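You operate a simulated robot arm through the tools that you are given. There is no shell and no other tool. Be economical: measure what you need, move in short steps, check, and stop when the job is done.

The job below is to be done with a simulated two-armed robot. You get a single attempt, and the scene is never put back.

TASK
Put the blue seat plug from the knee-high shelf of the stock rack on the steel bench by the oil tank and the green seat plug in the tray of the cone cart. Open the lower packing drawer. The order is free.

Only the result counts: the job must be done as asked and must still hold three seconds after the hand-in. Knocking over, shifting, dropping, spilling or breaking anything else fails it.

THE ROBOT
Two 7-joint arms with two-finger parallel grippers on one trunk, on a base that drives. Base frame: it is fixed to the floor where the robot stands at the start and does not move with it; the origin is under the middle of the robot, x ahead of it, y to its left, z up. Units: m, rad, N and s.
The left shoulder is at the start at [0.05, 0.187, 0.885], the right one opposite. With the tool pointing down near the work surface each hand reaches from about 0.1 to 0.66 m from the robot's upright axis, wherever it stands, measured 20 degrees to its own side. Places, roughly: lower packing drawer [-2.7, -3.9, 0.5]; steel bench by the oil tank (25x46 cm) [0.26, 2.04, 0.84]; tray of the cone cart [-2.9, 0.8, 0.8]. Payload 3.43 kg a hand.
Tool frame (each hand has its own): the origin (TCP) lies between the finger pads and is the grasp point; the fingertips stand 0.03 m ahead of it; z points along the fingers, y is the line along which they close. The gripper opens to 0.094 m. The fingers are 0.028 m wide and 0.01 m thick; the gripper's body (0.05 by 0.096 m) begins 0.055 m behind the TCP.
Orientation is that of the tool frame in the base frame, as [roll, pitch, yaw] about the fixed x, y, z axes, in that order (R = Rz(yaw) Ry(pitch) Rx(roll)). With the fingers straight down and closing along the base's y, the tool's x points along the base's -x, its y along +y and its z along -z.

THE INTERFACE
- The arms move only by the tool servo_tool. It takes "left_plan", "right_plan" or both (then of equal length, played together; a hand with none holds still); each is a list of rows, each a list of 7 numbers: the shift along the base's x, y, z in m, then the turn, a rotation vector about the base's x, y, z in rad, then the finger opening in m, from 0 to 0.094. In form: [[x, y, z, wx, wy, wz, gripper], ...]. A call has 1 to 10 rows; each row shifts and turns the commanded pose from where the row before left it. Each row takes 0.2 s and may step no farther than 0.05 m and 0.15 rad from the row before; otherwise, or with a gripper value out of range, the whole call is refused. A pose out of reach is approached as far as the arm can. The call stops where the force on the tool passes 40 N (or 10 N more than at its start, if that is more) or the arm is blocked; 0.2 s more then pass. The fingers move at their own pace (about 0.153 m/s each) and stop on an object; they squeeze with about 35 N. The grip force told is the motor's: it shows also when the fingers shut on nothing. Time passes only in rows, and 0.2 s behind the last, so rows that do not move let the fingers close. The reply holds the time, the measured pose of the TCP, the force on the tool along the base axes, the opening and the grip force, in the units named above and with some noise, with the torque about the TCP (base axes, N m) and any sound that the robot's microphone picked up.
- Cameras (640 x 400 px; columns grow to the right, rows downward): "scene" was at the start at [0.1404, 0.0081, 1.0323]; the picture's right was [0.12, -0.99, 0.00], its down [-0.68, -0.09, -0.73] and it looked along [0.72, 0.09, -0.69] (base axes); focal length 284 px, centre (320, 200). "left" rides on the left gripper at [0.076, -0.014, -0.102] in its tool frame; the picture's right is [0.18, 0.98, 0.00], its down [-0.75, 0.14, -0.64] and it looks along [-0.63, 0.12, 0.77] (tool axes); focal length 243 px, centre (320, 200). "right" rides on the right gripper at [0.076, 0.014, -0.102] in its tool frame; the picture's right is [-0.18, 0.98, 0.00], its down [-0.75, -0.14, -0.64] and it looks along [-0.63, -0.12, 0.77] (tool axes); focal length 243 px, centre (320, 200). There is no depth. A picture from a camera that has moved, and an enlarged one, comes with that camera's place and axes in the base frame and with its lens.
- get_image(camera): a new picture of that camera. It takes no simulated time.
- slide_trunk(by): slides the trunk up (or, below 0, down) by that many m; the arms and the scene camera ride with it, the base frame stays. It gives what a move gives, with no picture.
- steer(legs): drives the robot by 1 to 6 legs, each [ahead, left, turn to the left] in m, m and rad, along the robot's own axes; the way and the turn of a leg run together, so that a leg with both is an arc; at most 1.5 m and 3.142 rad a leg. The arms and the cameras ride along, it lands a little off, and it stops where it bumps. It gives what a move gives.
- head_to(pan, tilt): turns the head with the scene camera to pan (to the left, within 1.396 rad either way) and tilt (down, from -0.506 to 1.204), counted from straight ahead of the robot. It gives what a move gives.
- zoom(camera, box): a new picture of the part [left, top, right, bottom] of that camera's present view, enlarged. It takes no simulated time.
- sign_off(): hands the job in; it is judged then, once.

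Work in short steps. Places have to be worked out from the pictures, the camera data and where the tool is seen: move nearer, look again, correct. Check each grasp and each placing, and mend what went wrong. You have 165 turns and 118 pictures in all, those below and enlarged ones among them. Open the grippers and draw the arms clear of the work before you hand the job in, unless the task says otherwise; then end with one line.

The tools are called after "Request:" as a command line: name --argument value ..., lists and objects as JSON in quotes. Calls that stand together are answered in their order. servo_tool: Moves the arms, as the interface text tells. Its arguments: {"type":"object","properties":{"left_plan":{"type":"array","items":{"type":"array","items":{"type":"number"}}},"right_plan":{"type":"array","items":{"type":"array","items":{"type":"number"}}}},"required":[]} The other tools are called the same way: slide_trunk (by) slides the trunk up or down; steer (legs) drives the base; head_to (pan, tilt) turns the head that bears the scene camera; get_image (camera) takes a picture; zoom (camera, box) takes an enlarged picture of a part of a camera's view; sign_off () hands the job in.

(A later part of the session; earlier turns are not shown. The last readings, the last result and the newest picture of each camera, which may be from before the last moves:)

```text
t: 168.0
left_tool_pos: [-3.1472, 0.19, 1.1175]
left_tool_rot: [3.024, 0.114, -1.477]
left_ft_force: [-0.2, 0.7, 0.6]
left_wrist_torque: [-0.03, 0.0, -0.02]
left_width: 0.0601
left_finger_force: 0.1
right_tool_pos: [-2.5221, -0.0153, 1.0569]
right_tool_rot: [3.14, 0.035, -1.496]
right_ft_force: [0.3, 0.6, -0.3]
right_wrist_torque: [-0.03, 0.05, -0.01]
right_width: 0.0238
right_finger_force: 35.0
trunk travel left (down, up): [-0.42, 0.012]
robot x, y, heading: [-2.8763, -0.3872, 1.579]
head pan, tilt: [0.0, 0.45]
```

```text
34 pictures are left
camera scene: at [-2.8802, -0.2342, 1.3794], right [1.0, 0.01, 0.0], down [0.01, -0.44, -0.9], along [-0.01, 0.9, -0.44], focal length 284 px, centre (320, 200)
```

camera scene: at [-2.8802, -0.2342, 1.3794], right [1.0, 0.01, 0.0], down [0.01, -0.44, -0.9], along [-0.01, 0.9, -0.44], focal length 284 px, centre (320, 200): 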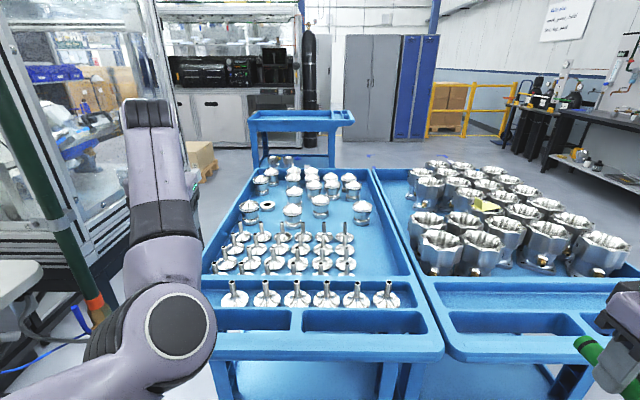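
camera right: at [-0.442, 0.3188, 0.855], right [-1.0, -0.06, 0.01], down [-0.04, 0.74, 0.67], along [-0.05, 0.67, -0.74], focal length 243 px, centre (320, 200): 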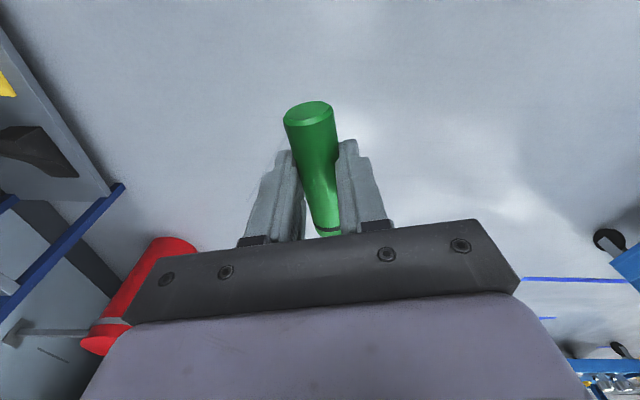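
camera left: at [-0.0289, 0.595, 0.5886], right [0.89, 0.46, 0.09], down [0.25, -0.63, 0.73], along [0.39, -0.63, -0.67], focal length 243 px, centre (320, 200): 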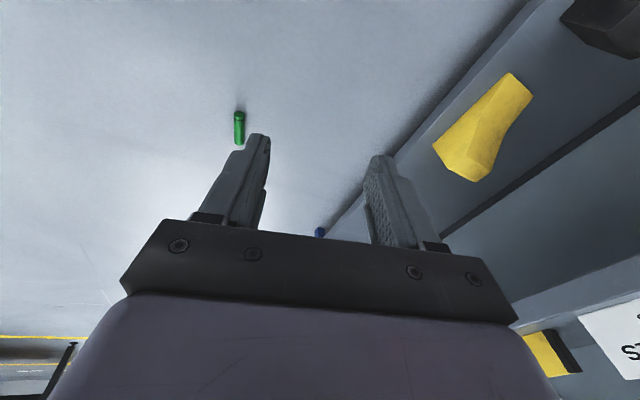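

Left hand is clear. I bring the right hand in line (x≈-2.69), then drive 0.36 ahead at height.

Request:
servo_tool --right_plan '[[-0.042, 0.01, 0, 0, 0, 0, 0], [-0.042, 0.01, 0, 0, 0, 0, 0], [-0.042, 0.01, 0, 0, 0, 0, 0], [-0.042, 0.01, 0, 0, 0, 0, 0]]'

Request:
steer --legs '[[0.36, 0, 0]]'

Request:
get_image --camera "right"

Request:
get_image --camera "scene"

```text
t: 169.0
left_tool_pos: [-3.1478, 0.1893, 1.1187]
left_tool_rot: [3.026, 0.118, -1.472]
left_ft_force: [-0.2, 0.3, -0.6]
left_wrist_torque: [0.0, 0.05, 0.05]
left_width: 0.0598
left_finger_force: 0.0
right_tool_pos: [-2.6934, 0.0241, 1.0558]
right_tool_rot: [3.141, 0.035, -1.5]
right_ft_force: [-0.1, -0.5, -0.4]
right_wrist_torque: [-0.01, 0.0, 0.01]
right_width: 0.0236
right_finger_force: 34.7
trunk travel left (down, up): [-0.42, 0.012]
robot x, y, heading: [-2.8806, -0.3854, 1.575]
head pan, tilt: [0.0, 0.45]
```

```text
t: 171.4
left_tool_pos: [-3.1531, 0.5535, 1.1191]
left_tool_rot: [3.023, 0.115, -1.47]
left_ft_force: [-0.9, -0.1, -0.2]
left_wrist_torque: [0.01, 0.01, -0.03]
left_width: 0.0603
left_finger_force: 0.1
right_tool_pos: [-2.6983, 0.3875, 1.0569]
right_tool_rot: [3.138, 0.036, -1.496]
right_ft_force: [0.1, 0.1, 0.0]
right_wrist_torque: [0.01, 0.04, 0.0]
right_width: 0.0237
right_finger_force: 35.2
trunk travel left (down, up): [-0.42, 0.012]
robot x, y, heading: [-2.8822, -0.0217, 1.59]
head pan, tilt: [0.0, 0.45]
```

```text
33 pictures are left
camera right: at [-2.7046, 0.3068, 1.1557], right [-0.99, 0.11, 0.01], down [0.09, 0.74, 0.67], along [0.07, 0.66, -0.74], focal length 243 px, centre (320, 200)
```

right: 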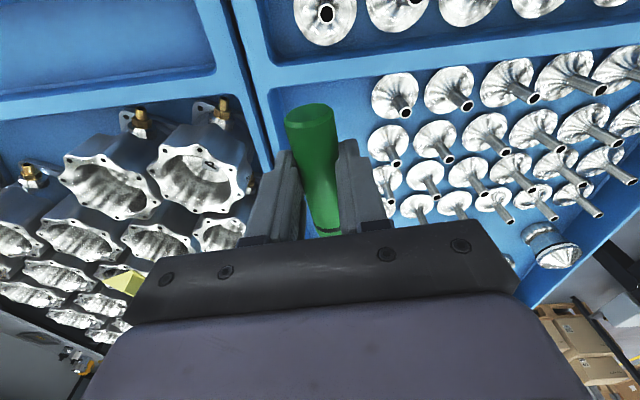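

```text
32 pictures are left
camera scene: at [-2.885, 0.1284, 1.3794], right [1.0, 0.01, 0.0], down [0.01, -0.44, -0.9], along [-0.01, 0.9, -0.44], focal length 284 px, centre (320, 200)
```

scene: 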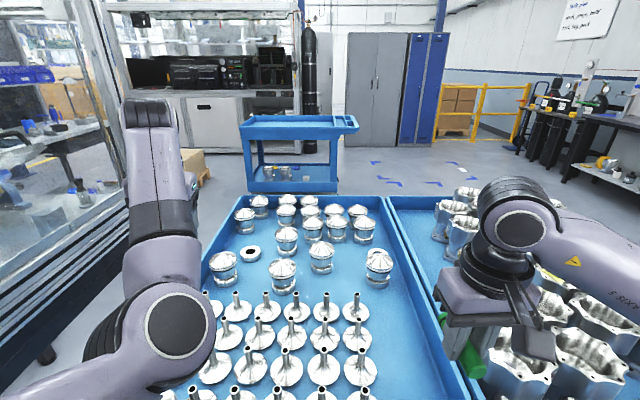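

Clear. Move the hand forward over the free patch and lower to ~10 cm above the tray.

Request:
servo_tool --right_plan '[[0.0024, 0.0395, 0, 0, 0, 0, 0], [0.0024, 0.0395, 0, 0, 0, 0, 0], [0.0024, 0.0395, 0, 0, 0, 0, 0], [0.0024, 0.0395, 0, 0, 0, 0, 0], [0.0024, 0.0395, 0, 0, 0, 0, 0], [0, 0, -0.04, 0, 0, -0.035, 0], [0, 0, -0.04, 0, 0, -0.035, 0], [0, 0, -0.03, 0, 0, 0, 0]]'

Request:
get_image --camera "right"

Request:
get_image --camera "scene"

```text
t: 173.2
left_tool_pos: [-3.1526, 0.553, 1.1179]
left_tool_rot: [3.023, 0.114, -1.472]
left_ft_force: [-0.1, -0.2, -0.5]
left_wrist_torque: [0.03, 0.02, 0.0]
left_width: 0.0598
left_finger_force: 0.1
right_tool_pos: [-2.6868, 0.5837, 0.9447]
right_tool_rot: [3.14, 0.036, -1.565]
right_ft_force: [0.5, 1.0, -1.1]
right_wrist_torque: [-0.03, 0.02, 0.01]
right_width: 0.0239
right_finger_force: 35.0
trunk travel left (down, up): [-0.42, 0.012]
robot x, y, heading: [-2.8816, -0.021, 1.587]
head pan, tilt: [0.0, 0.45]
```

```text
31 pictures are left
camera right: at [-2.6988, 0.5044, 1.0449], right [-0.98, 0.18, 0.01], down [0.14, 0.73, 0.67], along [0.11, 0.66, -0.74], focal length 243 px, centre (320, 200)
```

right: 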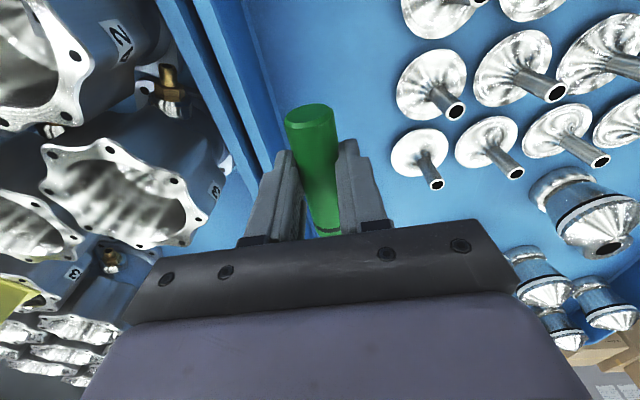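

```text
30 pictures are left
camera scene: at [-2.8847, 0.128, 1.3795], right [1.0, 0.01, 0.0], down [0.01, -0.44, -0.9], along [-0.01, 0.9, -0.44], focal length 284 px, centre (320, 200)
```

scene: 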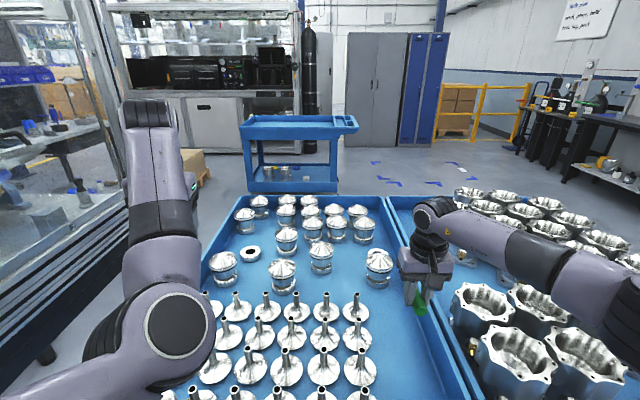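

Clear x-range is about -2.764…-2.642; I shift 1.2 cm left and lower toward the tray floor.

Request:
servo_tool --right_plan '[[-0.012, 0, -0.02, 0, 0, 0, 0], [0, 0, -0.03, 0, 0, 0, 0], [0, 0, -0.03, 0, 0, 0, 0], [0, 0, 0, 0, 0, 0, 0]]'

Request:
get_image --camera "right"

```text
t: 174.2
left_tool_pos: [-3.1534, 0.5517, 1.1178]
left_tool_rot: [3.023, 0.117, -1.471]
left_ft_force: [-0.4, -0.5, -0.3]
left_wrist_torque: [0.02, 0.0, -0.03]
left_width: 0.0597
left_finger_force: 0.1
right_tool_pos: [-2.6966, 0.5847, 0.8655]
right_tool_rot: [3.14, 0.035, -1.565]
right_ft_force: [-0.1, 0.4, 0.2]
right_wrist_torque: [-0.02, 0.0, -0.02]
right_width: 0.0236
right_finger_force: 34.9
trunk travel left (down, up): [-0.42, 0.012]
robot x, y, heading: [-2.8782, -0.0204, 1.582]
head pan, tilt: [0.0, 0.45]
```

```text
29 pictures are left
camera right: at [-2.7103, 0.5052, 0.9651], right [-0.98, 0.18, 0.01], down [0.14, 0.73, 0.67], along [0.11, 0.66, -0.74], focal length 243 px, centre (320, 200)
```

right: 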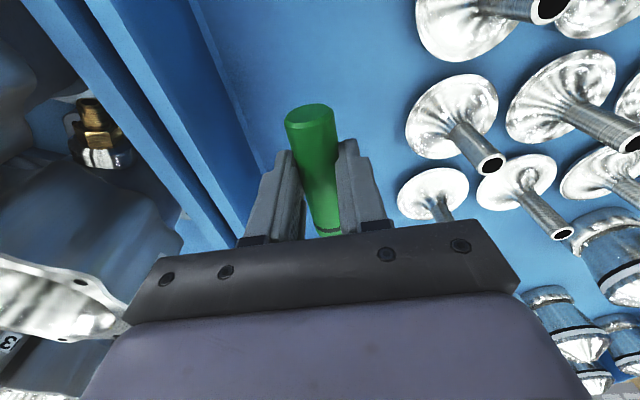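

Well centred between stems and wall. Lower gently to contact.

Request:
servo_tool --right_plan '[[0, 0, -0.015, 0, 0, 0, 0], [0, 0, -0.012, 0, 0, 0, 0], [0, 0, 0, 0, 0, 0, 0]]'

Request:
get_image --camera "right"

```text
t: 175.0
left_tool_pos: [-3.1529, 0.5514, 1.1189]
left_tool_rot: [3.024, 0.118, -1.471]
left_ft_force: [0.1, -0.2, 0.5]
left_wrist_torque: [0.0, 0.04, 0.0]
left_width: 0.0602
left_finger_force: 0.1
right_tool_pos: [-2.6967, 0.5837, 0.8397]
right_tool_rot: [3.141, 0.034, -1.565]
right_ft_force: [-0.3, 0.5, -1.0]
right_wrist_torque: [-0.01, 0.0, 0.03]
right_width: 0.0237
right_finger_force: 35.2
trunk travel left (down, up): [-0.42, 0.012]
robot x, y, heading: [-2.8853, -0.0223, 1.587]
head pan, tilt: [0.0, 0.45]
```

```text
28 pictures are left
camera right: at [-2.7098, 0.5042, 0.9389], right [-0.98, 0.18, 0.01], down [0.14, 0.73, 0.67], along [0.11, 0.66, -0.74], focal length 243 px, centre (320, 200)
```

right: 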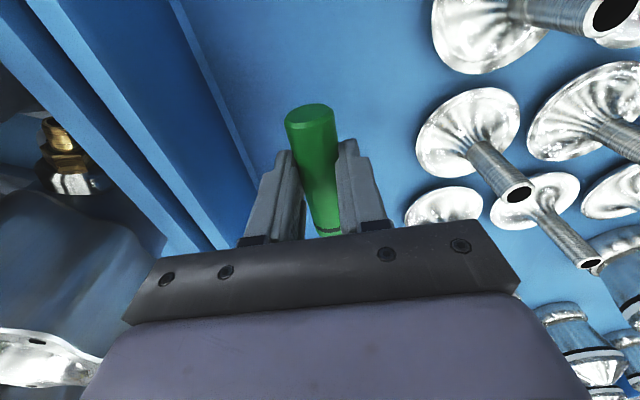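

Not yet in contact; keep lowering in small steps.

Request:
servo_tool --right_plan '[[0, 0, -0.01, 0, 0, 0, 0], [0, 0, -0.008, 0, 0, 0, 0], [0, 0, 0, 0, 0, 0, 0]]'

Request:
get_image --camera "right"

```text
t: 175.8
left_tool_pos: [-3.153, 0.5514, 1.1185]
left_tool_rot: [3.024, 0.117, -1.471]
left_ft_force: [0.8, 0.8, -0.4]
left_wrist_torque: [0.02, 0.01, -0.02]
left_width: 0.06
left_finger_force: 0.1
right_tool_pos: [-2.6969, 0.5843, 0.8212]
right_tool_rot: [3.139, 0.034, -1.566]
right_ft_force: [-0.6, -0.5, -0.4]
right_wrist_torque: [0.0, -0.01, -0.03]
right_width: 0.0237
right_finger_force: 34.9
trunk travel left (down, up): [-0.42, 0.012]
robot x, y, heading: [-2.8862, -0.0218, 1.584]
head pan, tilt: [0.0, 0.45]
```

```text
27 pictures are left
camera right: at [-2.7103, 0.5041, 0.9208], right [-0.98, 0.18, 0.01], down [0.14, 0.73, 0.67], along [0.11, 0.66, -0.74], focal length 243 px, centre (320, 200)
```

right: 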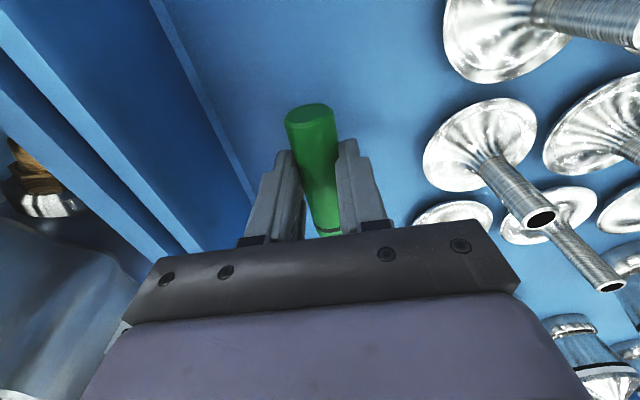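

Still free. I lower further in 5 mm rows; the call stops by itself on contact force.

Request:
servo_tool --right_plan '[[0, 0, -0.006, 0, 0, 0, 0], [0, 0, -0.006, 0, 0, 0, 0], [0, 0, -0.006, 0, 0, 0, 0], [0, 0, 0, 0, 0, 0, 0]]'

Request:
get_image --camera "right"

```text
t: 176.8
left_tool_pos: [-3.1523, 0.5522, 1.119]
left_tool_rot: [3.022, 0.117, -1.471]
left_ft_force: [0.1, 1.1, 0.6]
left_wrist_torque: [0.03, 0.02, -0.01]
left_width: 0.0602
left_finger_force: 0.0
right_tool_pos: [-2.6981, 0.5827, 0.8052]
right_tool_rot: [3.139, 0.034, -1.566]
right_ft_force: [0.2, 0.4, -0.3]
right_wrist_torque: [-0.04, -0.02, 0.01]
right_width: 0.0238
right_finger_force: 34.3
trunk travel left (down, up): [-0.42, 0.012]
robot x, y, heading: [-2.8825, -0.0156, 1.585]
head pan, tilt: [0.0, 0.45]
```

```text
26 pictures are left
camera right: at [-2.7106, 0.5038, 0.9029], right [-0.98, 0.18, 0.01], down [0.14, 0.73, 0.67], along [0.11, 0.66, -0.74], focal length 243 px, centre (320, 200)
```

right: 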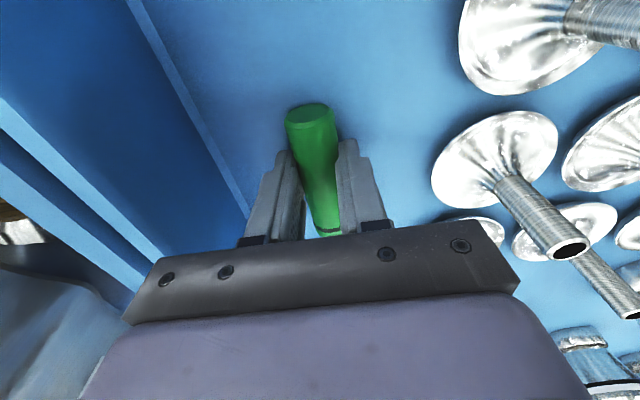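

Still free (tray floor seems ~0.76). I shift 6 mm away from the wall and keep lowering.

Request:
servo_tool --right_plan '[[-0.006, 0, -0.005, 0, 0, 0, 0], [0, 0, -0.005, 0, 0, 0, 0], [0, 0, -0.005, 0, 0, 0, 0], [0, 0, 0, 0, 0, 0, 0]]'

Request:
get_image --camera "right"

```text
t: 177.8
left_tool_pos: [-3.1521, 0.5515, 1.1189]
left_tool_rot: [3.023, 0.117, -1.471]
left_ft_force: [0.1, -0.4, 0.2]
left_wrist_torque: [0.01, 0.01, -0.05]
left_width: 0.06
left_finger_force: 0.1
right_tool_pos: [-2.6983, 0.5821, 0.8003]
right_tool_rot: [3.141, 0.039, -1.565]
right_ft_force: [1.0, 2.6, 7.9]
right_wrist_torque: [0.48, -0.02, -0.04]
right_width: 0.0235
right_finger_force: 35.2
right hand out of reach, approached as far as the arm can: row 1, 3
trunk travel left (down, up): [-0.42, 0.012]
robot x, y, heading: [-2.8842, -0.018, 1.584]
head pan, tilt: [0.0, 0.45]
```

```text
25 pictures are left
camera right: at [-2.7099, 0.5018, 0.8993], right [-0.98, 0.18, 0.01], down [0.14, 0.73, 0.67], along [0.11, 0.66, -0.74], focal length 243 px, centre (320, 200)
```

right: 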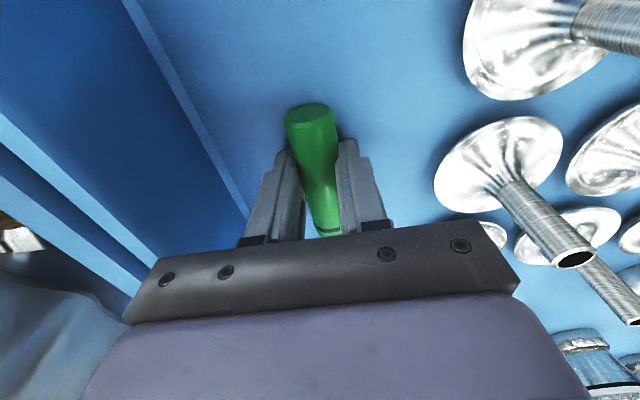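

Contact now (8 N at the plug's far end): the plug is on the tray floor. I release gently.

Request:
servo_tool --right_plan '[[0, 0, 0, 0, 0, 0, 0.028], [0, 0, 0, 0, 0, 0, 0.035], [0, 0, 0, 0, 0, 0, 0.045], [0, 0, 0, 0, 0, 0, 0.05], [0, 0, 0, 0, 0, 0, 0.05]]'

Request:
get_image --camera "right"

```text
t: 179.0
left_tool_pos: [-3.153, 0.5525, 1.1177]
left_tool_rot: [3.023, 0.118, -1.471]
left_ft_force: [0.2, 0.5, 0.6]
left_wrist_torque: [0.02, -0.02, 0.01]
left_width: 0.06
left_finger_force: 0.1
right_tool_pos: [-2.6984, 0.5814, 0.7992]
right_tool_rot: [3.14, 0.035, -1.565]
right_ft_force: [0.8, -0.3, -0.1]
right_wrist_torque: [-0.02, -0.02, -0.05]
right_width: 0.0499
right_finger_force: 0.1
trunk travel left (down, up): [-0.42, 0.012]
robot x, y, heading: [-2.8835, -0.0212, 1.592]
head pan, tilt: [0.0, 0.45]
```

```text
24 pictures are left
camera right: at [-2.7098, 0.5016, 0.8983], right [-0.98, 0.18, 0.01], down [0.14, 0.73, 0.67], along [0.11, 0.66, -0.74], focal length 243 px, centre (320, 200)
```

right: 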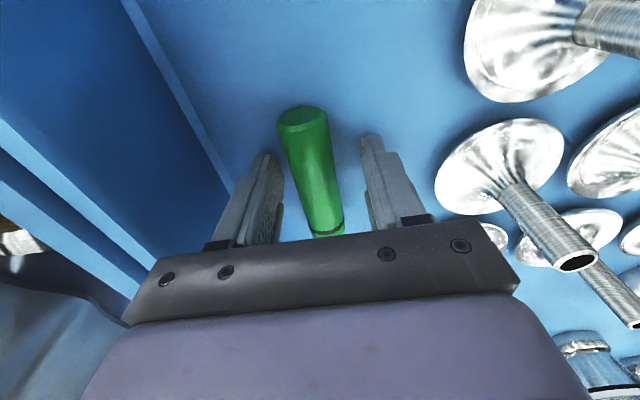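

Released and lying in the tray. Raise the hand straight up and check.

Request:
servo_tool --right_plan '[[0, 0, 0.03, 0, 0, 0, 0.05], [0, 0, 0.04, 0, 0, 0, 0.05], [0, 0, 0.04, 0, 0, 0, 0.05], [0, 0, 0.04, 0, 0, 0, 0.05], [0, 0, 0.04, 0, 0, 0, 0.05], [0, 0, 0.04, 0, 0, 0, 0.05], [0, -0.03, 0.03, 0, 0, 0, 0.05]]'

Request:
get_image --camera "right"

```text
t: 180.6
left_tool_pos: [-3.1533, 0.5517, 1.1189]
left_tool_rot: [3.024, 0.117, -1.47]
left_ft_force: [-0.1, 0.5, 0.4]
left_wrist_torque: [-0.02, -0.01, 0.01]
left_width: 0.0601
left_finger_force: 0.2
right_tool_pos: [-2.7016, 0.6209, 1.0294]
right_tool_rot: [3.141, 0.032, -1.568]
right_ft_force: [0.3, 0.4, 0.7]
right_wrist_torque: [0.03, -0.01, 0.0]
right_width: 0.05
right_finger_force: 0.1
right hand out of reach, approached as far as the arm can: row 1, 2, 3, 4, 5, 7
trunk travel left (down, up): [-0.42, 0.012]
robot x, y, heading: [-2.8823, -0.0186, 1.586]
head pan, tilt: [0.0, 0.45]
```

```text
23 pictures are left
camera right: at [-2.7139, 0.5423, 1.1286], right [-0.98, 0.18, 0.01], down [0.14, 0.73, 0.67], along [0.11, 0.66, -0.75], focal length 243 px, centre (320, 200)
```

right: 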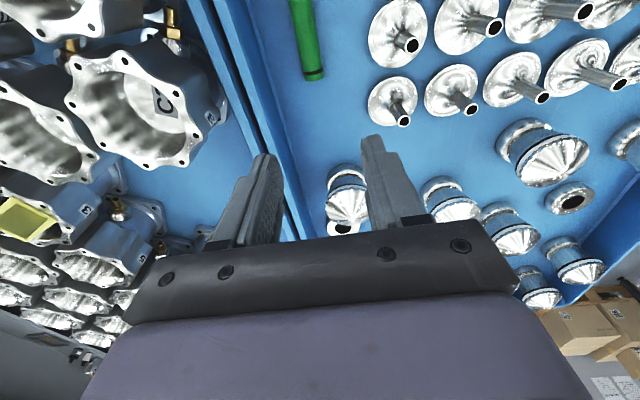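

Green lies in the tray, nothing disturbed. I back out from the cart, then turn to face -y to look for the packing drawers.

Request:
steer --legs '[[-0.75, 0, 0], [0, 0, 3.14]]'

Request:
head_to --pan 0.0 --tilt 0.35

Request:
get_image --camera "scene"

```text
t: 191.9
left_tool_pos: [-2.6344, -1.371, 1.119]
left_tool_rot: [3.023, 0.118, 1.613]
left_ft_force: [-0.6, 0.0, -0.5]
left_wrist_torque: [0.04, 0.0, 0.0]
left_width: 0.0599
left_finger_force: 0.0
right_tool_pos: [-3.0913, -1.4129, 1.0294]
right_tool_rot: [3.14, 0.035, 1.519]
right_ft_force: [-0.5, -1.4, -0.5]
right_wrist_torque: [-0.04, 0.01, -0.02]
right_width: 0.0499
right_finger_force: 0.1
trunk travel left (down, up): [-0.42, 0.012]
robot x, y, heading: [-2.8716, -0.7818, -1.617]
head pan, tilt: [0.0, 0.45]
```

```text
t: 192.6
left_tool_pos: [-2.6342, -1.3699, 1.12]
left_tool_rot: [3.024, 0.118, 1.613]
left_ft_force: [0.1, 0.6, -0.2]
left_wrist_torque: [-0.03, 0.02, 0.0]
left_width: 0.0601
left_finger_force: 0.1
right_tool_pos: [-3.0896, -1.4136, 1.0283]
right_tool_rot: [3.141, 0.032, 1.518]
right_ft_force: [0.9, 0.9, 0.1]
right_wrist_torque: [-0.01, -0.02, -0.01]
right_width: 0.0499
right_finger_force: 0.0
trunk travel left (down, up): [-0.42, 0.012]
robot x, y, heading: [-2.8691, -0.7836, -1.617]
head pan, tilt: [0.0, 0.351]
```

```text
22 pictures are left
camera scene: at [-2.8778, -0.9369, 1.3887], right [-1.0, 0.04, 0.0], down [0.02, 0.34, -0.94], along [-0.04, -0.94, -0.34], focal length 284 px, centre (320, 200)
```

scene: 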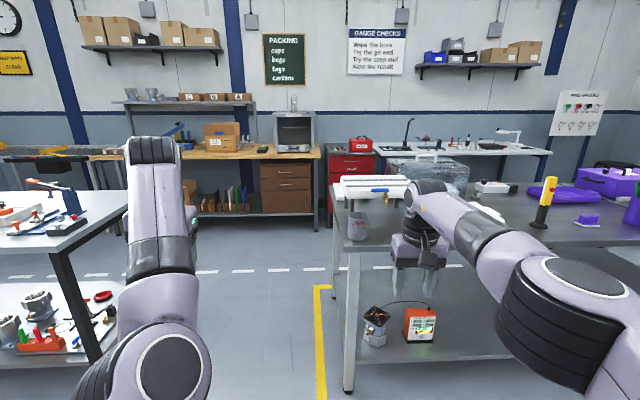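

The brown cabinet under the packing bench, straight ahead, has two drawers. I zoom on it before driving through the gap.

Request:
zoom --camera "scene" --box '[230, 140, 350, 230]'

Request:
steer --legs '[[0, 0.42, 0.046], [1.4, 0, 0]]'

Request:
get_image --camera "scene"

```text
4.44 times, centred on (290, 185) of scene
camera zoom: at [-2.8778, -0.9369, 1.3887], right [-1.0, 0.04, 0.0], down [0.02, 0.34, -0.94], along [-0.04, -0.94, -0.34], focal length 1263 px, centre (453, 267)
```

zoom: 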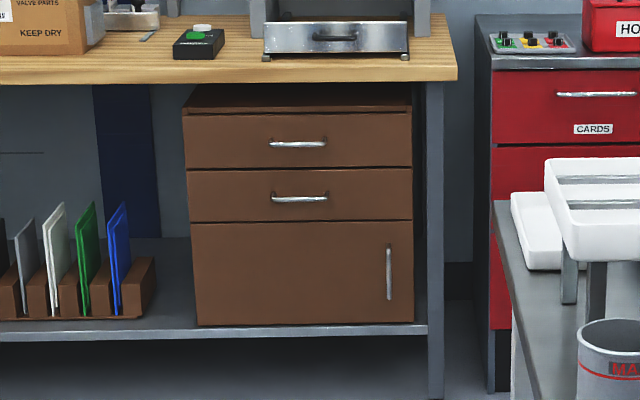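

```text
t: 201.8
left_tool_pos: [-2.1693, -2.7882, 1.1182]
left_tool_rot: [3.023, 0.115, 1.661]
left_ft_force: [0.1, -0.4, 0.3]
left_wrist_torque: [0.03, -0.03, 0.0]
left_width: 0.06
left_finger_force: 0.1
right_tool_pos: [-2.6219, -2.8547, 1.0294]
right_tool_rot: [3.14, 0.034, 1.566]
right_ft_force: [0.3, 0.5, 0.3]
right_wrist_torque: [0.01, 0.01, 0.02]
right_width: 0.0501
right_finger_force: 0.1
trunk travel left (down, up): [-0.42, 0.012]
robot x, y, heading: [-2.4329, -2.2117, -1.563]
head pan, tilt: [0.0, 0.351]
```

```text
20 pictures are left
camera scene: at [-2.4334, -2.3673, 1.3887], right [-1.0, 0.0, 0.0], down [0.0, 0.34, -0.94], along [0.0, -0.94, -0.34], focal length 284 px, centre (320, 200)
```

scene: 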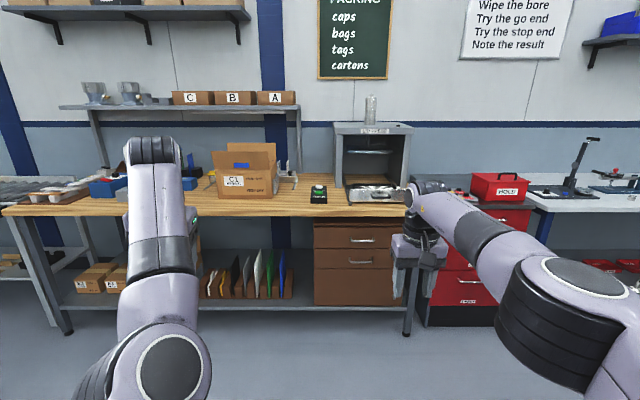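

Triangulated lower-drawer handle: ~[-2.649, -3.685, 0.565], a horizontal bar. I'll grip it with the right hand horizontal and fingers closing vertically. First, try retracting the left hand and tilting the right hand forward.

Request:
servo_tool --left_plan '[[0.02, 0.02, 0.01, 0, 0, 0, 0.06], [0.02, 0.02, 0.01, 0, 0, 0, 0.06], [0.02, 0.02, 0.01, 0, 0, 0, 0.06], [0.02, 0.02, 0.01, 0, 0, 0, 0.06], [0, 0, 0, 0, 0, 0, 0.06], [0, 0, 0, 0, 0, 0, 0.06], [0, 0, 0, 0, 0, 0, 0.06], [0, 0, 0, 0, 0, 0, 0.06]]' --right_plan '[[0, 0.02, -0.03, -0.13, 0, 0, 0.06], [0, 0.02, -0.03, -0.13, 0, 0, 0.06], [0, 0.02, -0.03, -0.13, 0, 0, 0.06], [0, 0.02, -0.03, -0.13, 0, 0, 0.06], [0, 0.02, -0.03, -0.13, 0, 0, 0.06], [0, 0, -0.03, -0.13, 0, 0, 0.06], [0, 0, -0.03, -0.13, 0, 0, 0.06], [0, 0, -0.03, -0.13, 0, 0, 0.06]]'

Request:
get_image --camera "scene"

```text
t: 203.6
left_tool_pos: [-2.0753, -2.7189, 1.1564]
left_tool_rot: [3.022, 0.119, 1.674]
left_ft_force: [0.0, 0.1, 0.6]
left_wrist_torque: [0.02, -0.03, -0.03]
left_width: 0.0598
left_finger_force: 0.0
left hand out of reach, approached as far as the arm can: row 1, 2, 3
right_tool_pos: [-2.6226, -2.8545, 0.9386]
right_tool_rot: [3.138, 0.427, 1.564]
right_ft_force: [-0.1, 0.5, 0.9]
right_wrist_torque: [-0.01, 0.0, -0.05]
right_width: 0.0602
right_finger_force: 0.1
right hand out of reach, approached as far as the arm can: row 1, 2, 3, 4, 5, 6
trunk travel left (down, up): [-0.42, 0.012]
robot x, y, heading: [-2.4325, -2.218, -1.561]
head pan, tilt: [0.0, 0.351]
```

```text
19 pictures are left
camera scene: at [-2.4322, -2.3666, 1.3888], right [-1.0, -0.01, 0.0], down [0.0, 0.34, -0.94], along [0.0, -0.94, -0.34], focal length 284 px, centre (320, 200)
```

scene: 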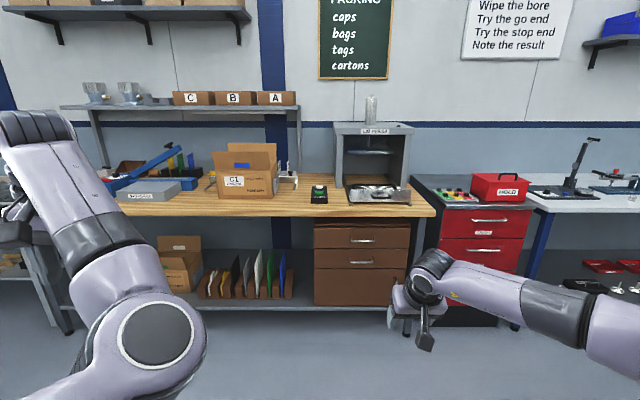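

Left hand is safely out to the side. Lower the trunk 0.25 and continue tilting the right hand to horizontal.

Request:
slide_trunk --by -0.25

Request:
servo_tool --right_plan '[[0, 0, -0.02, -0.14, 0, 0, 0.06], [0, 0, -0.02, -0.14, 0, 0, 0.06], [0, 0, -0.02, -0.14, 0, 0, 0.06], [0, 0, -0.02, -0.14, 0, 0, 0.06], [0, 0, -0.02, -0.14, 0, 0, 0.06], [0, 0, -0.02, -0.14, 0, 0, 0.06], [0, 0, 0, -0.14, 0, 0, 0.06], [0, 0, 0, -0.14, 0, 0, 0.06]]'

```text
t: 206.2
left_tool_pos: [-2.0767, -2.7184, 0.907]
left_tool_rot: [3.021, 0.116, 1.672]
left_ft_force: [0.1, -0.4, -0.6]
left_wrist_torque: [0.03, 0.01, 0.01]
left_width: 0.0603
left_finger_force: 0.0
right_tool_pos: [-2.6224, -2.8547, 0.6882]
right_tool_rot: [3.14, 0.424, 1.567]
right_ft_force: [-0.1, 0.3, -0.5]
right_wrist_torque: [-0.03, 0.0, 0.01]
right_width: 0.06
right_finger_force: 0.0
trunk travel left (down, up): [-0.17, 0.262]
robot x, y, heading: [-2.4301, -2.2142, -1.565]
head pan, tilt: [0.0, 0.351]
```

```text
t: 208.0
left_tool_pos: [-2.0762, -2.7195, 0.9053]
left_tool_rot: [3.021, 0.118, 1.672]
left_ft_force: [0.3, -0.2, 0.1]
left_wrist_torque: [-0.01, 0.01, 0.01]
left_width: 0.0598
left_finger_force: 0.2
right_tool_pos: [-2.6243, -2.8551, 0.6159]
right_tool_rot: [3.136, 0.914, 1.564]
right_ft_force: [0.2, -0.4, -0.5]
right_wrist_torque: [0.02, 0.0, -0.01]
right_width: 0.0598
right_finger_force: 0.0
right hand out of reach, approached as far as the arm can: row 4, 5, 6, 7, 8
trunk travel left (down, up): [-0.17, 0.262]
robot x, y, heading: [-2.4313, -2.2128, -1.565]
head pan, tilt: [0.0, 0.351]
```

Tilt stalls at 0.91 rad. A lower shoulder should allow more: trunk down 0.1 more, hand slightly up, tilt on; also draw the left hand back further.

Request:
slide_trunk --by -0.12

Request:
servo_tool --left_plan '[[0.02, 0.02, 0, 0, 0, 0, 0.06], [0.02, 0.02, 0, 0, 0, 0, 0.06], [0.02, 0.02, 0, 0, 0, 0, 0.06], [0, 0.02, 0, 0, 0, 0, 0.06], [0, 0, 0, 0, 0, 0, 0.06]]' --right_plan '[[0, 0, 0.02, 0, 0, 0, 0.06], [0, 0, 0.02, -0.1, 0, 0, 0.06], [0, 0, 0.02, -0.1, 0, 0, 0.06], [0, 0, 0.0, -0.1, 0, 0, 0.06], [0, 0, 0.0, -0.1, 0, 0, 0.06]]'

Request:
get_image --camera "scene"

```text
t: 209.5
left_tool_pos: [-2.0756, -2.7185, 0.7865]
left_tool_rot: [3.021, 0.116, 1.672]
left_ft_force: [-0.3, 1.6, 1.1]
left_wrist_torque: [0.01, 0.03, 0.03]
left_width: 0.0603
left_finger_force: 0.0
right_tool_pos: [-2.6238, -2.8545, 0.4972]
right_tool_rot: [3.134, 0.914, 1.565]
right_ft_force: [0.3, -0.5, 0.1]
right_wrist_torque: [0.02, 0.01, -0.02]
right_width: 0.06
right_finger_force: 0.1
trunk travel left (down, up): [-0.05, 0.382]
robot x, y, heading: [-2.4339, -2.2123, -1.561]
head pan, tilt: [0.0, 0.351]
```

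```text
t: 210.7
left_tool_pos: [-2.0201, -2.6406, 0.7856]
left_tool_rot: [3.022, 0.118, 1.663]
left_ft_force: [0.8, -1.6, 0.2]
left_wrist_torque: [0.03, 0.01, 0.01]
left_width: 0.0603
left_finger_force: 0.0
right_tool_pos: [-2.6006, -2.8495, 0.5229]
right_tool_rot: [3.094, 0.971, 1.556]
right_ft_force: [0.4, -0.2, -1.2]
right_wrist_torque: [-0.01, 0.0, 0.01]
right_width: 0.0598
right_finger_force: 0.0
right hand out of reach, approached as far as the arm can: row 2, 3, 4, 5
trunk travel left (down, up): [-0.05, 0.382]
robot x, y, heading: [-2.4385, -2.2171, -1.566]
head pan, tilt: [0.0, 0.351]
```

```text
18 pictures are left
camera scene: at [-2.4334, -2.3671, 1.0187], right [-1.0, 0.0, 0.0], down [0.0, 0.34, -0.94], along [0.0, -0.94, -0.34], focal length 284 px, centre (320, 200)
```

scene: 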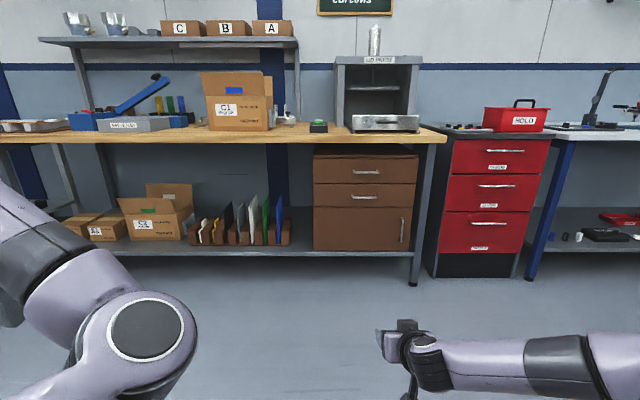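

Now roll the right hand about its own axis so the fingers close vertically.

Request:
servo_tool --right_plan '[[0, 0, 0, 0, -0.122, -0.083, 0.06], [0, 0, 0, 0, -0.122, -0.083, 0.06], [0, 0, 0, 0, -0.122, -0.083, 0.06], [0, 0, 0, 0, -0.122, -0.083, 0.06], [0, 0, 0, 0, -0.122, -0.083, 0.06], [0, 0, 0, 0, -0.122, -0.083, 0.06], [0, 0, 0, 0, -0.122, -0.083, 0.06], [0, 0, 0, 0, -0.122, -0.083, 0.06], [0, 0, 0, 0, -0.122, -0.083, 0.06], [0, 0, 0, 0, -0.122, -0.083, 0.06]]'

Request:
get_image --camera "right"

```text
t: 212.9
left_tool_pos: [-2.021, -2.6413, 0.7861]
left_tool_rot: [3.022, 0.119, 1.663]
left_ft_force: [0.8, -0.4, 0.1]
left_wrist_torque: [-0.02, -0.02, 0.04]
left_width: 0.06
left_finger_force: 0.1
right_tool_pos: [-2.5992, -2.8477, 0.5213]
right_tool_rot: [2.135, 0.068, 0.048]
right_ft_force: [-0.4, -0.3, 0.5]
right_wrist_torque: [0.0, 0.01, -0.03]
right_width: 0.0602
right_finger_force: 0.1
trunk travel left (down, up): [-0.05, 0.382]
robot x, y, heading: [-2.4335, -2.2147, -1.565]
head pan, tilt: [0.0, 0.351]
```

```text
17 pictures are left
camera right: at [-2.5221, -2.7655, 0.5824], right [-0.1, -0.53, 0.84], down [-0.77, 0.58, 0.28], along [-0.64, -0.62, -0.46], focal length 243 px, centre (320, 200)
```

right: 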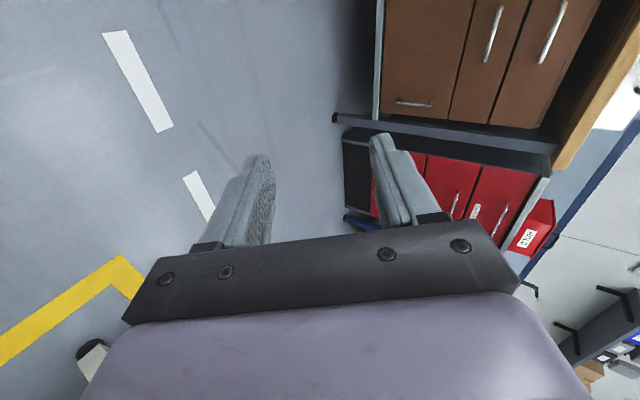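

Roll succeeded (camera now on the left side). I try tilting nearer to horizontal, then drive 0.65 ahead and 0.05 right.

Request:
servo_tool --right_plan '[[0, 0, 0.02, -0.12, 0, 0, 0.06], [0, 0, 0.02, -0.12, 0, 0, 0.06], [0, 0, 0.0, -0.12, 0, 0, 0.06]]'

Request:
steer --legs '[[0.65, -0.05, 0]]'

Request:
get_image --camera "right"

Request:
get_image --camera "scene"

```text
t: 213.7
left_tool_pos: [-2.0218, -2.6398, 0.7851]
left_tool_rot: [3.024, 0.117, 1.664]
left_ft_force: [-0.5, 0.6, 0.1]
left_wrist_torque: [0.04, -0.02, 0.01]
left_width: 0.0601
left_finger_force: 0.1
right_tool_pos: [-2.5687, -2.8261, 0.5377]
right_tool_rot: [2.034, 0.086, 0.02]
right_ft_force: [-0.3, 0.1, -0.2]
right_wrist_torque: [-0.04, -0.01, 0.05]
right_width: 0.0601
right_finger_force: 0.0
right hand out of reach, approached as far as the arm can: row 1, 2, 3
trunk travel left (down, up): [-0.05, 0.382]
robot x, y, heading: [-2.4344, -2.2121, -1.565]
head pan, tilt: [0.0, 0.351]
```

```text
t: 217.4
left_tool_pos: [-2.0679, -3.2974, 0.7852]
left_tool_rot: [3.023, 0.117, 1.661]
left_ft_force: [0.2, 0.6, 0.5]
left_wrist_torque: [-0.02, 0.0, 0.03]
left_width: 0.06
left_finger_force: 0.0
right_tool_pos: [-2.6153, -3.4837, 0.5389]
right_tool_rot: [2.034, 0.086, 0.019]
right_ft_force: [-1.1, -0.5, 0.1]
right_wrist_torque: [-0.01, 0.0, -0.03]
right_width: 0.0599
right_finger_force: 0.0
trunk travel left (down, up): [-0.05, 0.382]
robot x, y, heading: [-2.4791, -2.8716, -1.568]
head pan, tilt: [0.0, 0.351]
```

```text
16 pictures are left
camera right: at [-2.5355, -3.3962, 0.5892], right [-0.1, -0.44, 0.89], down [-0.75, 0.62, 0.23], along [-0.66, -0.65, -0.39], focal length 243 px, centre (320, 200)
```

right: 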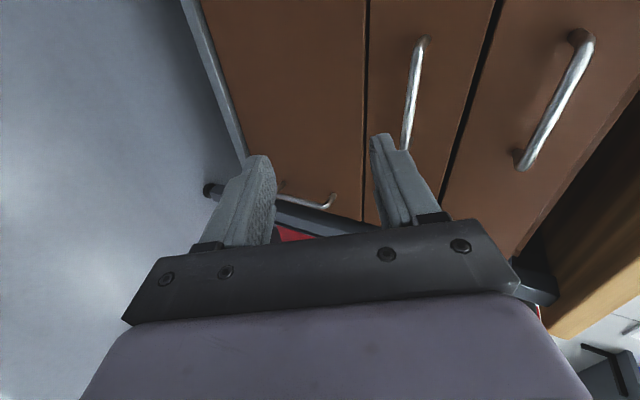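

```text
15 pictures are left
camera scene: at [-2.4804, -3.0243, 1.0187], right [-1.0, 0.0, 0.0], down [0.0, 0.34, -0.94], along [0.0, -0.94, -0.34], focal length 284 px, centre (320, 200)
```

scene: 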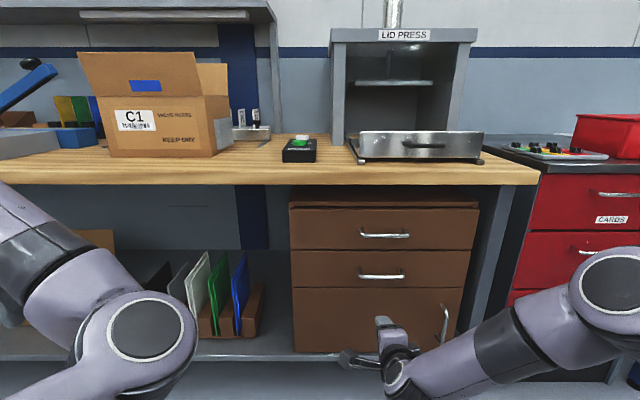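

Handle at ~[-2.642, -3.685, 0.553] by both cameras. Raise the trunk 0.023 and approach 0.12 ahead with 0.027 right; narrow the fingers to 0.045.

Request:
slide_trunk --by 0.023

Request:
steer --legs '[[0.12, -0.027, 0]]'

Request:
servo_tool --right_plan '[[0, 0, 0, 0, 0, 0, 0.048], [0, 0, 0, 0, 0, 0, 0.048]]'

Request:
get_image --camera "right"

```text
t: 218.1
left_tool_pos: [-2.0686, -3.2975, 0.8079]
left_tool_rot: [3.023, 0.116, 1.661]
left_ft_force: [1.1, 0.9, -0.2]
left_wrist_torque: [0.0, 0.02, -0.02]
left_width: 0.0602
left_finger_force: 0.0
right_tool_pos: [-2.6142, -3.4844, 0.5609]
right_tool_rot: [2.038, 0.086, 0.019]
right_ft_force: [-0.1, -0.9, 0.5]
right_wrist_torque: [-0.01, 0.03, -0.03]
right_width: 0.0599
right_finger_force: 0.0
trunk travel left (down, up): [-0.073, 0.359]
robot x, y, heading: [-2.4817, -2.8729, -1.565]
head pan, tilt: [0.0, 0.351]
```

```text
t: 219.3
left_tool_pos: [-2.0962, -3.4214, 0.8094]
left_tool_rot: [3.02, 0.117, 1.657]
left_ft_force: [-0.7, -0.4, -0.3]
left_wrist_torque: [0.0, -0.01, 0.01]
left_width: 0.06
left_finger_force: 0.2
right_tool_pos: [-2.6439, -3.6057, 0.5614]
right_tool_rot: [2.035, 0.087, 0.018]
right_ft_force: [-0.3, 0.2, 0.3]
right_wrist_torque: [0.01, 0.03, -0.01]
right_width: 0.0599
right_finger_force: 0.0
trunk travel left (down, up): [-0.073, 0.359]
robot x, y, heading: [-2.5075, -2.9955, -1.57]
head pan, tilt: [0.0, 0.351]
```

```text
t: 219.9
left_tool_pos: [-2.0974, -3.4221, 0.8083]
left_tool_rot: [3.022, 0.117, 1.658]
left_ft_force: [0.5, -0.4, -0.1]
left_wrist_torque: [0.01, 0.0, -0.03]
left_width: 0.0602
left_finger_force: 0.0
right_tool_pos: [-2.644, -3.6052, 0.5607]
right_tool_rot: [2.036, 0.086, 0.018]
right_ft_force: [-0.2, 0.0, -0.2]
right_wrist_torque: [0.0, 0.0, 0.02]
right_width: 0.0479
right_finger_force: 0.2
trunk travel left (down, up): [-0.073, 0.359]
robot x, y, heading: [-2.5106, -2.9954, -1.572]
head pan, tilt: [0.0, 0.351]
```

```text
14 pictures are left
camera right: at [-2.564, -3.5183, 0.6121], right [-0.1, -0.44, 0.89], down [-0.75, 0.62, 0.23], along [-0.66, -0.64, -0.39], focal length 243 px, centre (320, 200)
```

right: 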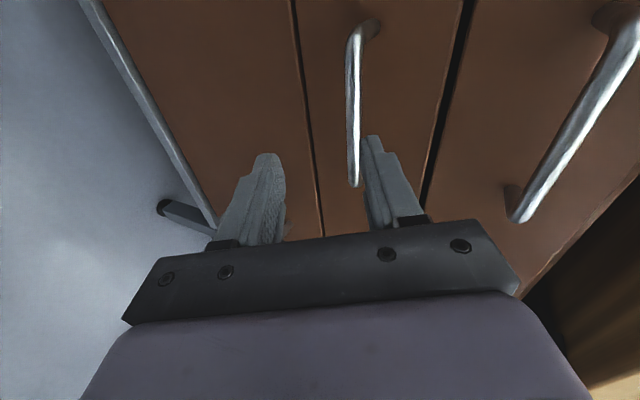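

Handle centre x≈-2.643, z≈0.550 — lined up. Drive the last 6 cm so the bar enters between the fingertips.

Request:
steer --legs '[[0.062, 0, 0]]'

Request:
get_image --camera "right"

```text
t: 220.9
left_tool_pos: [-2.0963, -3.4854, 0.8086]
left_tool_rot: [3.023, 0.118, 1.655]
left_ft_force: [-0.3, 0.2, -0.4]
left_wrist_torque: [0.02, 0.01, -0.02]
left_width: 0.0602
left_finger_force: 0.0
right_tool_pos: [-2.6443, -3.6675, 0.5607]
right_tool_rot: [2.036, 0.086, 0.015]
right_ft_force: [-0.5, -1.2, -0.5]
right_wrist_torque: [0.01, -0.03, -0.01]
right_width: 0.048
right_finger_force: 0.0
trunk travel left (down, up): [-0.073, 0.359]
robot x, y, heading: [-2.511, -3.0571, -1.57]
head pan, tilt: [0.0, 0.351]
```

```text
13 pictures are left
camera right: at [-2.5648, -3.5812, 0.6122], right [-0.1, -0.44, 0.89], down [-0.75, 0.63, 0.23], along [-0.66, -0.64, -0.39], focal length 243 px, centre (320, 200)
```

right: 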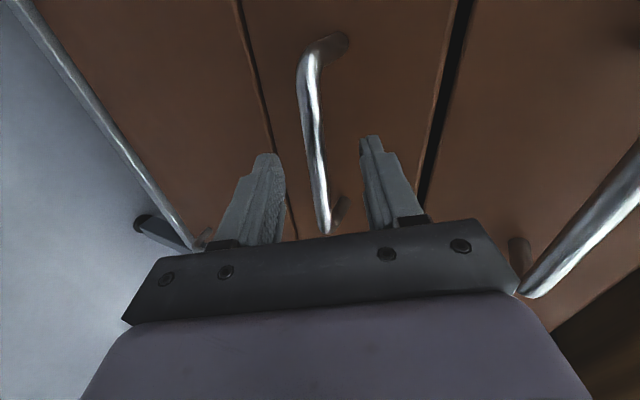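

The bar lies between the fingers. Close.

Request:
servo_tool --right_plan '[[0, 0, 0, 0, 0, 0, 0.02], [0, 0, 0, 0, 0, 0, 0.0], [0, 0, 0, 0, 0, 0, 0.0], [0, 0, 0, 0, 0, 0, 0.0]]'

Request:
get_image --camera "right"

```text
t: 221.9
left_tool_pos: [-2.0974, -3.4847, 0.8087]
left_tool_rot: [3.023, 0.117, 1.657]
left_ft_force: [0.7, 0.0, -0.3]
left_wrist_torque: [-0.02, 0.01, -0.01]
left_width: 0.06
left_finger_force: 0.1
right_tool_pos: [-2.646, -3.6667, 0.5598]
right_tool_rot: [2.038, 0.086, 0.015]
right_ft_force: [1.1, 3.3, -4.0]
right_wrist_torque: [0.19, -1.21, -0.88]
right_width: 0.0139
right_finger_force: 45.2
trunk travel left (down, up): [-0.073, 0.359]
robot x, y, heading: [-2.5058, -3.0551, -1.569]
head pan, tilt: [0.0, 0.351]
```

```text
12 pictures are left
camera right: at [-2.5649, -3.581, 0.6116], right [-0.1, -0.44, 0.89], down [-0.75, 0.63, 0.23], along [-0.66, -0.64, -0.4], focal length 243 px, centre (320, 200)
```

right: 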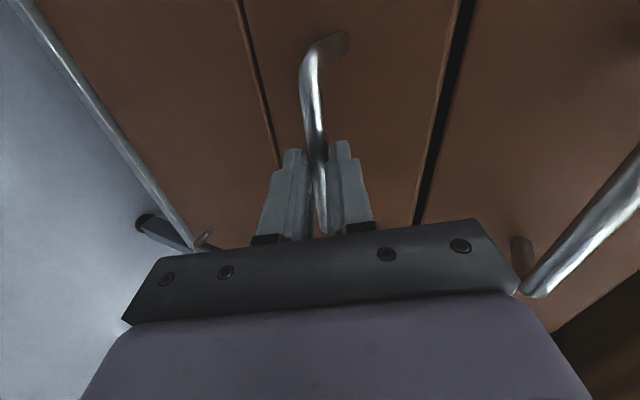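

Gripped on the bar. Pull by driving straight back, 0.1 m first.

Request:
steer --legs '[[-0.1, 0, 0]]'

Request:
get_image --camera "scene"

```text
t: 223.1
left_tool_pos: [-2.0965, -3.3891, 0.809]
left_tool_rot: [3.023, 0.116, 1.657]
left_ft_force: [-0.5, -0.9, -0.4]
left_wrist_torque: [-0.02, 0.02, -0.02]
left_width: 0.0601
left_finger_force: 0.0
right_tool_pos: [-2.6459, -3.5719, 0.5587]
right_tool_rot: [2.036, 0.088, 0.016]
right_ft_force: [-5.4, 1.0, -7.3]
right_wrist_torque: [0.18, -1.15, -0.62]
right_width: 0.014
right_finger_force: 45.3
trunk travel left (down, up): [-0.073, 0.359]
robot x, y, heading: [-2.5096, -2.9576, -1.569]
head pan, tilt: [0.0, 0.351]
```

```text
11 pictures are left
camera scene: at [-2.5085, -3.1141, 1.0416], right [-1.0, 0.0, 0.0], down [0.0, 0.34, -0.94], along [0.0, -0.94, -0.34], focal length 284 px, centre (320, 200)
```

scene: 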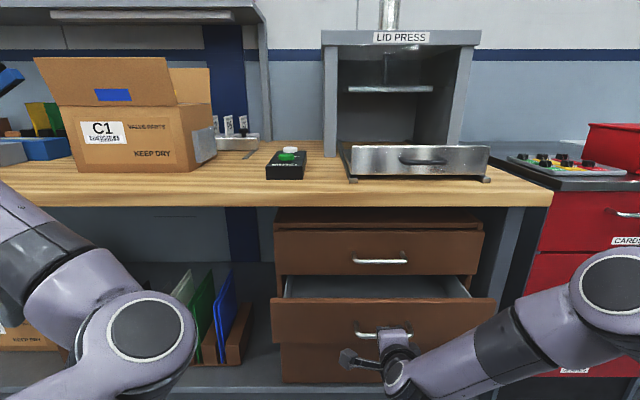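

The lower drawer is coming out. Pull a further 0.17 m.

Request:
steer --legs '[[-0.17, 0, 0]]'

Request:
get_image --camera "scene"

```text
t: 224.5
left_tool_pos: [-2.0981, -3.2164, 0.8084]
left_tool_rot: [3.023, 0.115, 1.654]
left_ft_force: [0.7, 0.6, -0.1]
left_wrist_torque: [0.02, 0.01, 0.01]
left_width: 0.06
left_finger_force: 0.0
right_tool_pos: [-2.6455, -3.3969, 0.5604]
right_tool_rot: [2.04, 0.085, 0.015]
right_ft_force: [10.6, 1.1, -4.0]
right_wrist_torque: [0.1, -1.32, -0.28]
right_width: 0.0139
right_finger_force: 45.5
trunk travel left (down, up): [-0.073, 0.359]
robot x, y, heading: [-2.5085, -2.7856, -1.572]
head pan, tilt: [0.0, 0.351]
```

```text
10 pictures are left
camera scene: at [-2.5082, -2.9405, 1.0417], right [-1.0, 0.0, 0.0], down [0.0, 0.34, -0.94], along [0.0, -0.94, -0.34], focal length 284 px, centre (320, 200)
```

scene: 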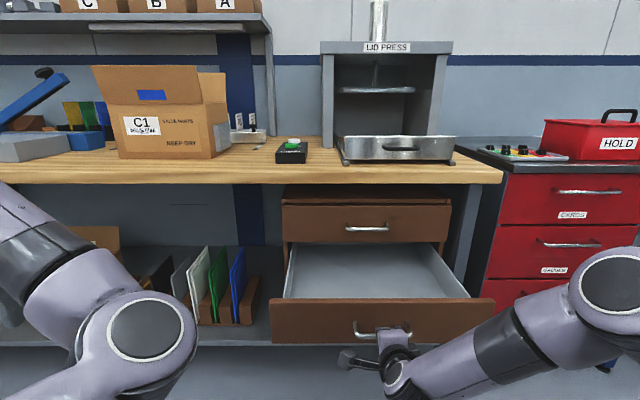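

Open ~0.27 m. A little more, 0.06 m.

Request:
steer --legs '[[-0.06, 0, 0]]'

```text
t: 225.5
left_tool_pos: [-2.0974, -3.1564, 0.8079]
left_tool_rot: [3.023, 0.117, 1.655]
left_ft_force: [-0.1, -0.3, -0.4]
left_wrist_torque: [0.0, -0.02, 0.02]
left_width: 0.0598
left_finger_force: 0.2
right_tool_pos: [-2.6448, -3.3378, 0.5603]
right_tool_rot: [2.039, 0.086, 0.016]
right_ft_force: [-0.8, 1.0, 0.7]
right_wrist_torque: [-0.01, -1.12, -0.79]
right_width: 0.0138
right_finger_force: 44.8
trunk travel left (down, up): [-0.073, 0.359]
robot x, y, heading: [-2.5057, -2.729, -1.574]
head pan, tilt: [0.0, 0.351]
```

Drawer is ~0.33 m out. Release and withdraw along the tool axis.

Request:
servo_tool --right_plan '[[0, 0, 0, 0, 0, 0, 0.03], [0, 0, 0, 0, 0, 0, 0.05], [0, 0, 0, 0, 0, 0, 0.05], [0, 0, 0, 0, 0, 0, 0.05]]'

Request:
get_image --camera "right"

```text
t: 226.5
left_tool_pos: [-2.0987, -3.1572, 0.8086]
left_tool_rot: [3.022, 0.118, 1.653]
left_ft_force: [0.4, -0.4, -1.1]
left_wrist_torque: [0.05, -0.01, -0.02]
left_width: 0.0599
left_finger_force: 0.1
right_tool_pos: [-2.6449, -3.3369, 0.5606]
right_tool_rot: [2.038, 0.083, 0.015]
right_ft_force: [0.2, -0.1, 0.9]
right_wrist_torque: [0.0, 0.01, 0.0]
right_width: 0.0498
right_finger_force: 0.0
trunk travel left (down, up): [-0.073, 0.359]
robot x, y, heading: [-2.5089, -2.7262, -1.571]
head pan, tilt: [0.0, 0.351]
```

```text
9 pictures are left
camera right: at [-2.5649, -3.2511, 0.6116], right [-0.1, -0.45, 0.89], down [-0.75, 0.62, 0.23], along [-0.66, -0.64, -0.4], focal length 243 px, centre (320, 200)
```

right: 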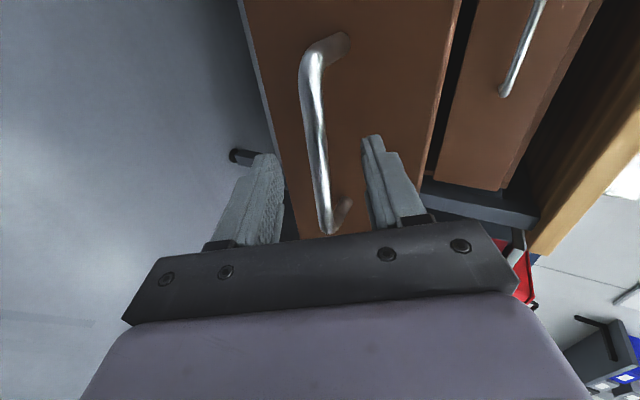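

Free of the bar. Back straight out and check the result.

Request:
steer --legs '[[-0.3, 0, 0]]'

Request:
get_image --camera "scene"

```text
t: 228.6
left_tool_pos: [-2.0996, -2.8572, 0.8084]
left_tool_rot: [3.023, 0.115, 1.648]
left_ft_force: [0.1, -0.4, -0.3]
left_wrist_torque: [-0.01, 0.01, 0.04]
left_width: 0.0602
left_finger_force: 0.1
right_tool_pos: [-2.648, -3.0352, 0.5592]
right_tool_rot: [2.037, 0.085, 0.008]
right_ft_force: [-0.4, 0.2, -0.4]
right_wrist_torque: [0.01, 0.02, -0.02]
right_width: 0.0498
right_finger_force: 0.1
trunk travel left (down, up): [-0.073, 0.359]
robot x, y, heading: [-2.5055, -2.4228, -1.583]
head pan, tilt: [0.0, 0.351]
```

```text
8 pictures are left
camera scene: at [-2.5074, -2.579, 1.0417], right [-1.0, 0.01, 0.0], down [0.0, 0.34, -0.94], along [-0.01, -0.94, -0.34], focal length 284 px, centre (320, 200)
```

scene: 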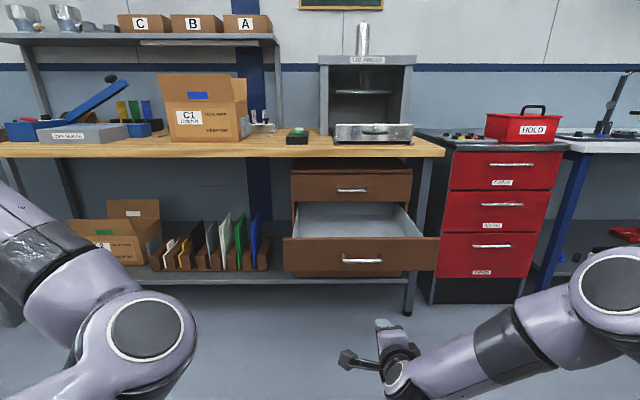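

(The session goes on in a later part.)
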